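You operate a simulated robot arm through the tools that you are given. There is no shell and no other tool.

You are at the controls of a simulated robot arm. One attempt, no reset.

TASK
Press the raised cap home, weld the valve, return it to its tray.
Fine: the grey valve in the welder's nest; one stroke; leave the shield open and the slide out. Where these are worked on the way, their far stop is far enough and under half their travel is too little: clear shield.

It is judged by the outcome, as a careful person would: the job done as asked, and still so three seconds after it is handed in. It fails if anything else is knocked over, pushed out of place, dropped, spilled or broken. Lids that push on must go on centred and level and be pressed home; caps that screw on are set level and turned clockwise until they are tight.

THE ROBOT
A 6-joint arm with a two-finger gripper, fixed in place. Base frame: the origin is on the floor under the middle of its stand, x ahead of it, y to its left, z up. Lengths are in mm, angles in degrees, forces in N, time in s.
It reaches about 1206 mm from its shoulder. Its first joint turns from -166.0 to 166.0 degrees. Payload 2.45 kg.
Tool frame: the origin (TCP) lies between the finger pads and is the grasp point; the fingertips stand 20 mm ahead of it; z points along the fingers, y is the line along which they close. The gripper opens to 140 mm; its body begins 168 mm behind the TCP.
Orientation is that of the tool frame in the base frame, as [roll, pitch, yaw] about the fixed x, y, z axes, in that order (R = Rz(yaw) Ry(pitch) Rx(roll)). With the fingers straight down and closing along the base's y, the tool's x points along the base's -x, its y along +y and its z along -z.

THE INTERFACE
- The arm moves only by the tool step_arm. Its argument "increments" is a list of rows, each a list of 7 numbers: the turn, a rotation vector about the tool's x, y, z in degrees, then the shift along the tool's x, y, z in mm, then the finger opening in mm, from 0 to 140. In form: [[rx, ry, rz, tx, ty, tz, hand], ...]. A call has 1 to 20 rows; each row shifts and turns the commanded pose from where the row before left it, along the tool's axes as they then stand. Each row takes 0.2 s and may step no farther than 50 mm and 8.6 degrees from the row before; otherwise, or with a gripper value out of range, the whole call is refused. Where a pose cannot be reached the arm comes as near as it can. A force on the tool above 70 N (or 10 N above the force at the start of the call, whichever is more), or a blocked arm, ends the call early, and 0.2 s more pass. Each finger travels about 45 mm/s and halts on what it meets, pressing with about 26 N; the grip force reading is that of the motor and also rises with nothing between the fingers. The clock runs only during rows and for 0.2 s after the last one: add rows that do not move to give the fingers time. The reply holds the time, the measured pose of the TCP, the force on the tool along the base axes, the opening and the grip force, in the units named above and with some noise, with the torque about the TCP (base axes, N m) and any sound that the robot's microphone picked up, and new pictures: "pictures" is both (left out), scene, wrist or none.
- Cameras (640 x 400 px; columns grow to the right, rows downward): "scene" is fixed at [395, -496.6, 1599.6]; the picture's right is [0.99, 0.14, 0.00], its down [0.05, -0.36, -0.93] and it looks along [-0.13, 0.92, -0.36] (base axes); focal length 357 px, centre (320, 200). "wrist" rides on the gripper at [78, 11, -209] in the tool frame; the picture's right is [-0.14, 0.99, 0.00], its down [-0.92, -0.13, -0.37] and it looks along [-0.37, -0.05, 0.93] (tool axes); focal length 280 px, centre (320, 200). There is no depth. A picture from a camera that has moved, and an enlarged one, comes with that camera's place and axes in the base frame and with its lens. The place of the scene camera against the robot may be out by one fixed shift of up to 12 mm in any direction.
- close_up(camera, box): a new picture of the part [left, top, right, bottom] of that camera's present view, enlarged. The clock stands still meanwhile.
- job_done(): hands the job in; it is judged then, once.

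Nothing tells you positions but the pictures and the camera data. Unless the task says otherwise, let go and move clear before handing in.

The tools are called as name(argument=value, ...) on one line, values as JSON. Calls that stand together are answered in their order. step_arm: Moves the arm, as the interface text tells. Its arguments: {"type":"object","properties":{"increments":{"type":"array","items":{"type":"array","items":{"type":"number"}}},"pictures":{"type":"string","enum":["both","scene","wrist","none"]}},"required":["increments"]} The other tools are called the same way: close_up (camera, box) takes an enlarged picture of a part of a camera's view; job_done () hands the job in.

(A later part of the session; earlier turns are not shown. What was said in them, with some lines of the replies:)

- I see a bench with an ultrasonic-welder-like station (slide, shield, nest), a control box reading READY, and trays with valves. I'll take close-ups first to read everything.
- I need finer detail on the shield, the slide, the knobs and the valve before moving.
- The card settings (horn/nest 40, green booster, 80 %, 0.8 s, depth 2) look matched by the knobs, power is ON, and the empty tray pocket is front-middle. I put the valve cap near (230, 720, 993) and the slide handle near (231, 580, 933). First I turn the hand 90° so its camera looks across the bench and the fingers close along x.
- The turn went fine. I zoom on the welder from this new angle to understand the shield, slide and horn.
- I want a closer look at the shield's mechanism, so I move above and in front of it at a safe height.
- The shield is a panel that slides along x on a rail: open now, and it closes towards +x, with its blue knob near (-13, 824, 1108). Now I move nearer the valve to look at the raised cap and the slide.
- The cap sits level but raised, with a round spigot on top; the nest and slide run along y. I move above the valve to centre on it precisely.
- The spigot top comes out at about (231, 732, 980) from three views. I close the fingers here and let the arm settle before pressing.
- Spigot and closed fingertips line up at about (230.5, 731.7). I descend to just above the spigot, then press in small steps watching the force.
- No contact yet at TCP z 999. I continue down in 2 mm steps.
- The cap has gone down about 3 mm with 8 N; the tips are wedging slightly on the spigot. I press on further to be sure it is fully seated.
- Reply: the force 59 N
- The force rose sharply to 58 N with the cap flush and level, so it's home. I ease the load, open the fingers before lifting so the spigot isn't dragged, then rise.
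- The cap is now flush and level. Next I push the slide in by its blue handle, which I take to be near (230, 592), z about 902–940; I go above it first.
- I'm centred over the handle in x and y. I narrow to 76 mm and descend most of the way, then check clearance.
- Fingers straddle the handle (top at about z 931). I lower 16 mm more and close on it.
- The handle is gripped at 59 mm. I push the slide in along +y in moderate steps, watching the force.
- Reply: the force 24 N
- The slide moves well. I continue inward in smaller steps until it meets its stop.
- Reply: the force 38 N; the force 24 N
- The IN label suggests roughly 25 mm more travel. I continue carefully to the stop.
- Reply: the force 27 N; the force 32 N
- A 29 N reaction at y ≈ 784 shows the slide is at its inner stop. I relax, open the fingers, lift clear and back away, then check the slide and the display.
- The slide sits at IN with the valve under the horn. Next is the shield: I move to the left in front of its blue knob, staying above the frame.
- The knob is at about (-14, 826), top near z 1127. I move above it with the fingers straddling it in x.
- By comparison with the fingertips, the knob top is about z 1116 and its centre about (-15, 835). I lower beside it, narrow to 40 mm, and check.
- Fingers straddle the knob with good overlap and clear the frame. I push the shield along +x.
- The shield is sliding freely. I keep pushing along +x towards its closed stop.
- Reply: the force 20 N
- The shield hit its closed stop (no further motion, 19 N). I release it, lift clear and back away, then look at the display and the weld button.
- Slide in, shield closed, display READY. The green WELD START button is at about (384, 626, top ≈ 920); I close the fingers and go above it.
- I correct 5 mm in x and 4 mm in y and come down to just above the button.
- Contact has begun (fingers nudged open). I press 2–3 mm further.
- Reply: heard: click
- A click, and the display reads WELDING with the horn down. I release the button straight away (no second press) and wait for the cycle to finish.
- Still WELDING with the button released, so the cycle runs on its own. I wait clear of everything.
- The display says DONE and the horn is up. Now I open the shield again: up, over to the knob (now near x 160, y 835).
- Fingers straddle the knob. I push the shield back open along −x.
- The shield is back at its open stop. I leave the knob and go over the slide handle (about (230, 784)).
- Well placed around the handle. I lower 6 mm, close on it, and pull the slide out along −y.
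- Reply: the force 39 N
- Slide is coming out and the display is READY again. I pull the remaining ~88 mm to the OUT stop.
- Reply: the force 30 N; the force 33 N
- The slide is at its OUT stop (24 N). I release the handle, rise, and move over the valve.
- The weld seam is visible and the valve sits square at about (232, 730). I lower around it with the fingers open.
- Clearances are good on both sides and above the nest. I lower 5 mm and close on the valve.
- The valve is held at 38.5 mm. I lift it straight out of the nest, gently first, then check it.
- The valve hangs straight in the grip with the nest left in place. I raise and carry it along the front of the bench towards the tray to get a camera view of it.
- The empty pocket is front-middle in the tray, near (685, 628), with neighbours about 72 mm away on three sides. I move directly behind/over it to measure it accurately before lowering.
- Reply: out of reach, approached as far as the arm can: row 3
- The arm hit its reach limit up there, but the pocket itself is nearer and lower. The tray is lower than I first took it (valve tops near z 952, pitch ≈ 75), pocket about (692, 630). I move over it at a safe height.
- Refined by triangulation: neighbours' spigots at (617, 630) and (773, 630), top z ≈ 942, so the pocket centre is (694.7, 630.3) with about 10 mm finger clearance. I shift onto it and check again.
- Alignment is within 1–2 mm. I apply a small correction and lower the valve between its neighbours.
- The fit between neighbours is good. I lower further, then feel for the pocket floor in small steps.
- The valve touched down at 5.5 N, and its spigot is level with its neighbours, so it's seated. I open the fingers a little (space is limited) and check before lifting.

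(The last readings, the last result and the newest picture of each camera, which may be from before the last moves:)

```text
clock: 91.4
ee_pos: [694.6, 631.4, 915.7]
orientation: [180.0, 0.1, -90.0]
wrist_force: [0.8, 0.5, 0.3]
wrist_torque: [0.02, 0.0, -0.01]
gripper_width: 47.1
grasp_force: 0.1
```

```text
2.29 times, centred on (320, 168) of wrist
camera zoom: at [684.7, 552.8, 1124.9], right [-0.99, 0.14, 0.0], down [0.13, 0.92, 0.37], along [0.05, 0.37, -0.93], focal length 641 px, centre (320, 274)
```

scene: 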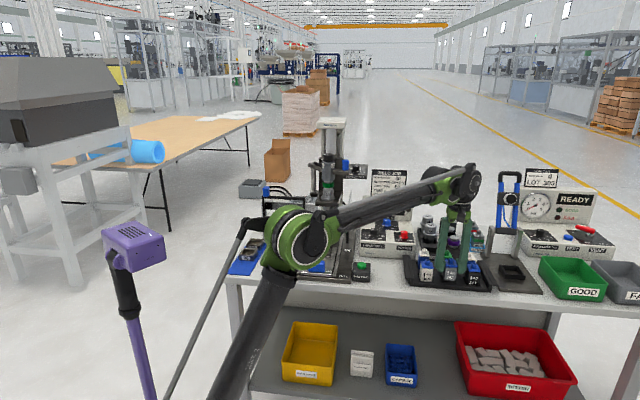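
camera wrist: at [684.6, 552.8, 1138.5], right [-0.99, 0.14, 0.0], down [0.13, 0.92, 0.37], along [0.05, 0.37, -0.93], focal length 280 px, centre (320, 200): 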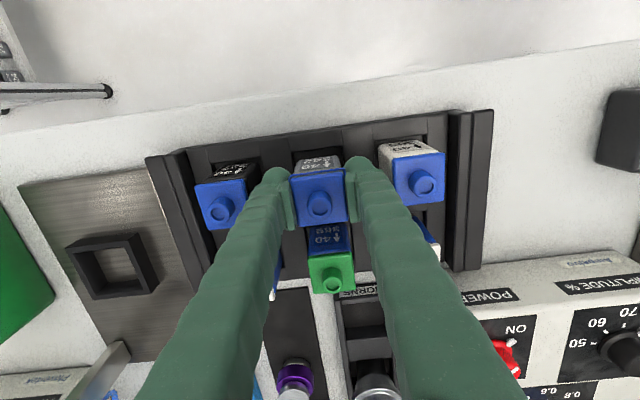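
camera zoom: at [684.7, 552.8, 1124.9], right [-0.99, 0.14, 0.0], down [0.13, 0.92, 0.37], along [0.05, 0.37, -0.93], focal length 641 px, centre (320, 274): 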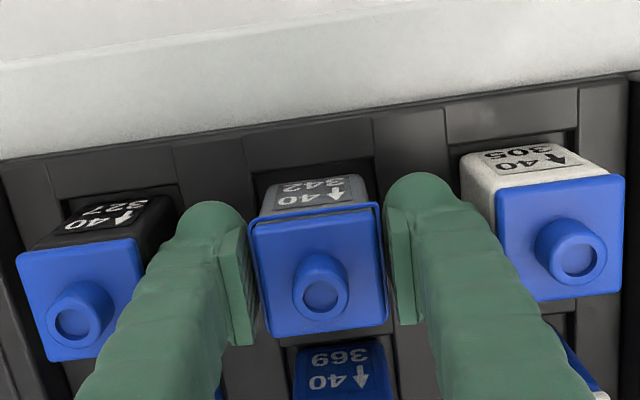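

The valve stands free and level in its pocket. I lift straight up and move away.

step_arm(increments=[[0, 0, 0, 0, 0, -5, 47], [0, 0, 0, 0, 0, -10, 47], [0, 0, 0, 0, 0, -15, 47], [0, 0, 0, 0, 0, -25, 47], [0, 0, 0, 0, 0, -35, 47], [0, 0, 0, 0, 0, -35, 47], [0, 0, 0, 10, 20, -20, 60], [0, 0, 0, 30, 35, 0, 60], [0, 0, 0, 30, 35, 0, 60], [0, 0, 0, 30, 35, -10, 60], [0, 0, 0, 0, 40, -20, 60], [0, 0, 0, 0, 0, 0, 60]])

close_up(camera="scene", box=[395, 200, 495, 300])

close_up(camera="scene", box=[225, 140, 395, 290])

close_up(camera="wrist", box=[0, 60, 320, 300])

```text
clock: 94.0
ee_pos: [532.4, 530.3, 1091.5]
orientation: [-180.0, 0.1, -90.1]
wrist_force: [0.0, -0.2, -0.7]
wrist_torque: [-0.03, 0.0, 0.0]
gripper_width: 60.0
grasp_force: 0.0
camera wrist: at [522.2, 451.6, 1302.0], right [-0.99, 0.14, 0.0], down [0.13, 0.92, 0.37], along [0.05, 0.37, -0.93], focal length 280 px, centre (320, 200)
```

scene: 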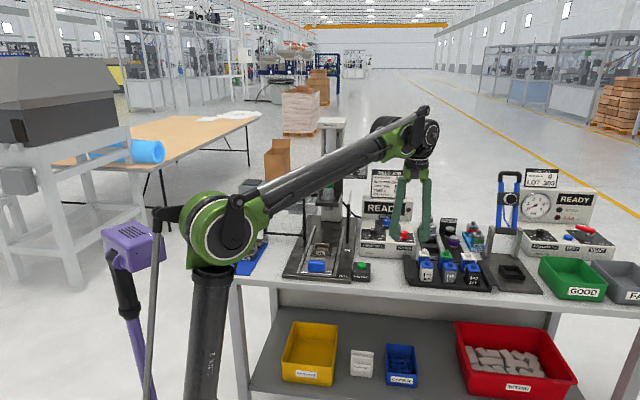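
wrist: 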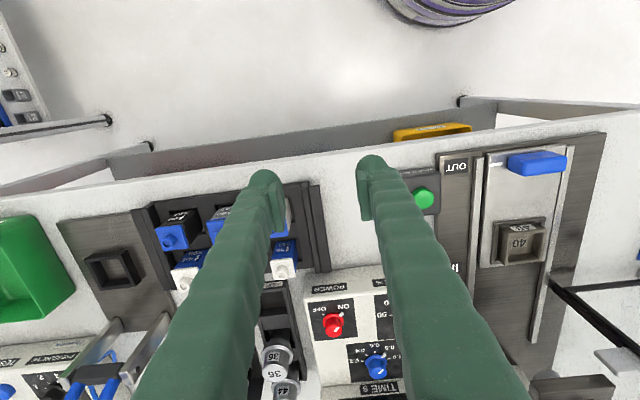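

```text
4.00 times, centred on (445, 250) of scene
camera zoom: at [395.0, -496.6, 1599.6], right [0.99, 0.14, 0.0], down [0.05, -0.36, -0.93], along [-0.13, 0.92, -0.36], focal length 1428 px, centre (-180, 0)
```

zoom: 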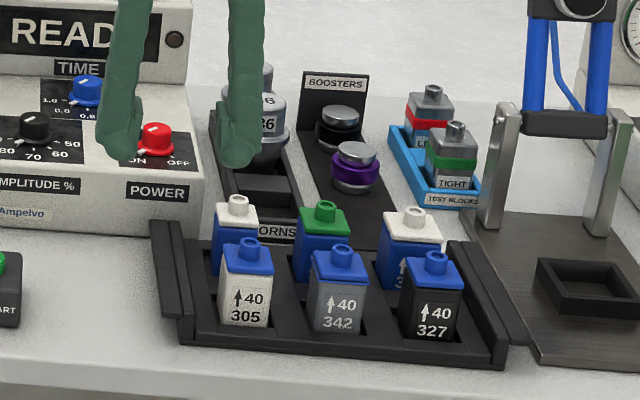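

```text
2.67 times, centred on (310, 215) of scene
camera zoom: at [395.0, -496.6, 1599.6], right [0.99, 0.14, 0.0], down [0.05, -0.36, -0.93], along [-0.13, 0.92, -0.36], focal length 952 px, centre (347, 160)
```

zoom: 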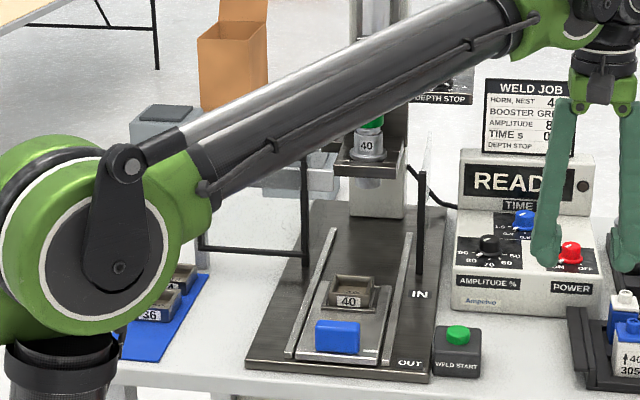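

```text
1.67 times, centred on (160, 180) of wrist
camera zoom: at [522.2, 451.6, 1302.0], right [-0.99, 0.14, 0.0], down [0.13, 0.92, 0.37], along [0.05, 0.37, -0.93], focal length 467 px, centre (587, 233)
```

zoom: 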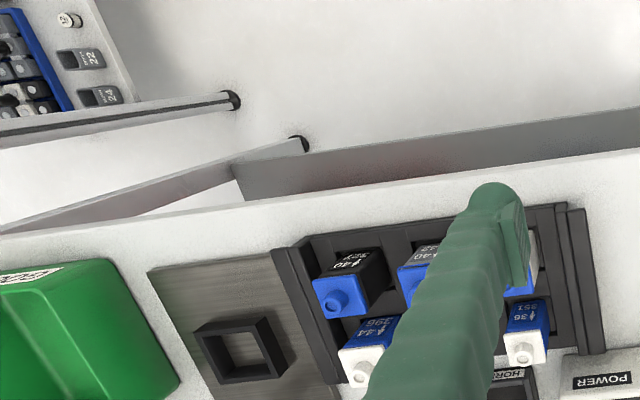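

The valve is back in its tray, level with its neighbours. I retreat to the starting area to get an unobstructed look at the shield and slide.

step_arm(increments=[[0, 0, 0, 0, 0, -45, 60], [0, 0, 0, 0, 0, -45, 60], [0, 0, 0, 10, 40, -25, 60], [0, 0, 0, 10, 40, -25, 60], [0, 0, 0, 15, 40, -20, 60], [0, 0, 0, 15, 40, -20, 60], [0, 0, 0, 15, 40, -20, 60], [0, 0, 0, 15, 40, -20, 60], [0, 0, 0, 15, 40, 0, 60], [0, 0, 0, 0, 20, 0, 60], [0, 0, 0, 0, 0, 0, 60]])

close_up(camera="scene", box=[225, 140, 395, 290])

close_up(camera="scene", box=[395, 200, 495, 300])

```text
clock: 96.4
ee_pos: [229.5, 435.4, 1310.2]
orientation: [-179.9, 0.1, -90.0]
wrist_force: [-0.3, -0.3, -0.4]
wrist_torque: [-0.01, -0.02, 0.0]
gripper_width: 60.0
grasp_force: 0.2
camera wrist: at [219.6, 356.9, 1520.6], right [-0.99, 0.14, 0.0], down [0.13, 0.92, 0.37], along [0.05, 0.37, -0.93], focal length 280 px, centre (320, 200)
```

scene: 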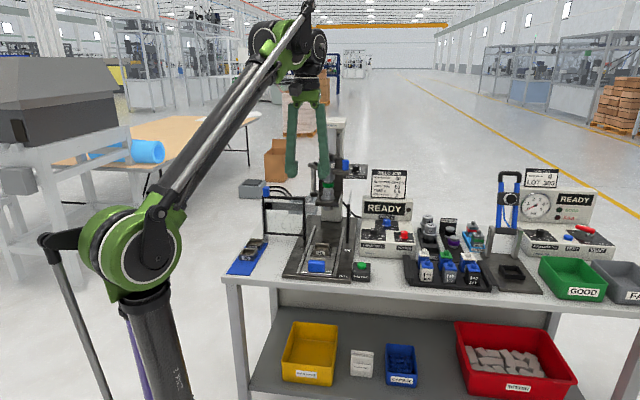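
wrist: 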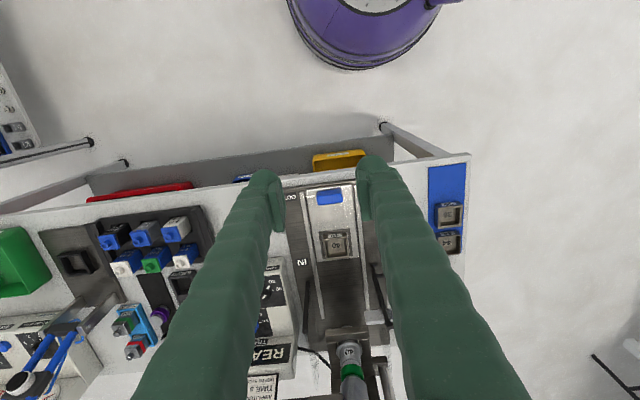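

```text
2.67 times, centred on (310, 215) of scene
camera zoom: at [395.0, -496.6, 1599.6], right [0.99, 0.14, 0.0], down [0.05, -0.36, -0.93], along [-0.13, 0.92, -0.36], focal length 952 px, centre (347, 160)
```

zoom: 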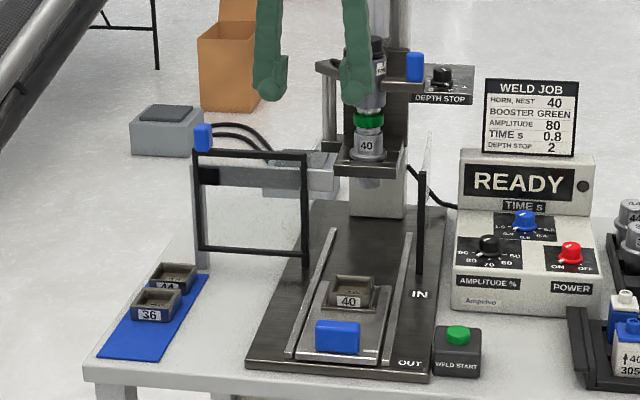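

```text
4.00 times, centred on (445, 250) of scene
camera zoom: at [395.0, -496.6, 1599.6], right [0.99, 0.14, 0.0], down [0.05, -0.36, -0.93], along [-0.13, 0.92, -0.36], focal length 1428 px, centre (-180, 0)
```

zoom: 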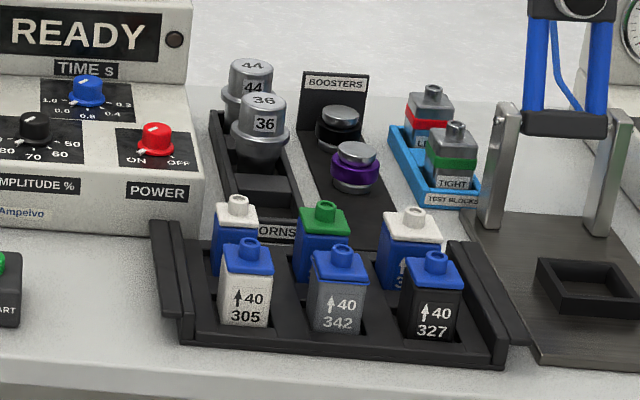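

The welded valve 342 stands level in its tray pocket with its cap home. The shield is fully open, the slide is out with its nest in place, the display reads READY, and nothing else looks moved. The hand is empty and clear, so I hand the job in.

job_done()

```text
The job is handed in.
```

The job is done and handed in; I don't have the judge's result.

- **Cap:** I pressed the raised cap on grey valve 342 down until it sat flush and level, with 58 N at the end.
- **Weld:** It was one stroke. With the slide at its inner stop and the clear shield closed to its far stop, I pressed WELD START once. The display went from WELDING to DONE. The settings matched the job card as I read them from the pictures, and I did not touch them.
- **Return:** Valve 342 is back in the only empty pocket, front-middle of the tray. It stands upright with its label facing front, level with its neighbours.
- **End state:** The shield is open at its far stop and the slide is out at its stop. The display read READY again. In the last pictures nothing else looked moved, and the hand was empty and clear of the bench.
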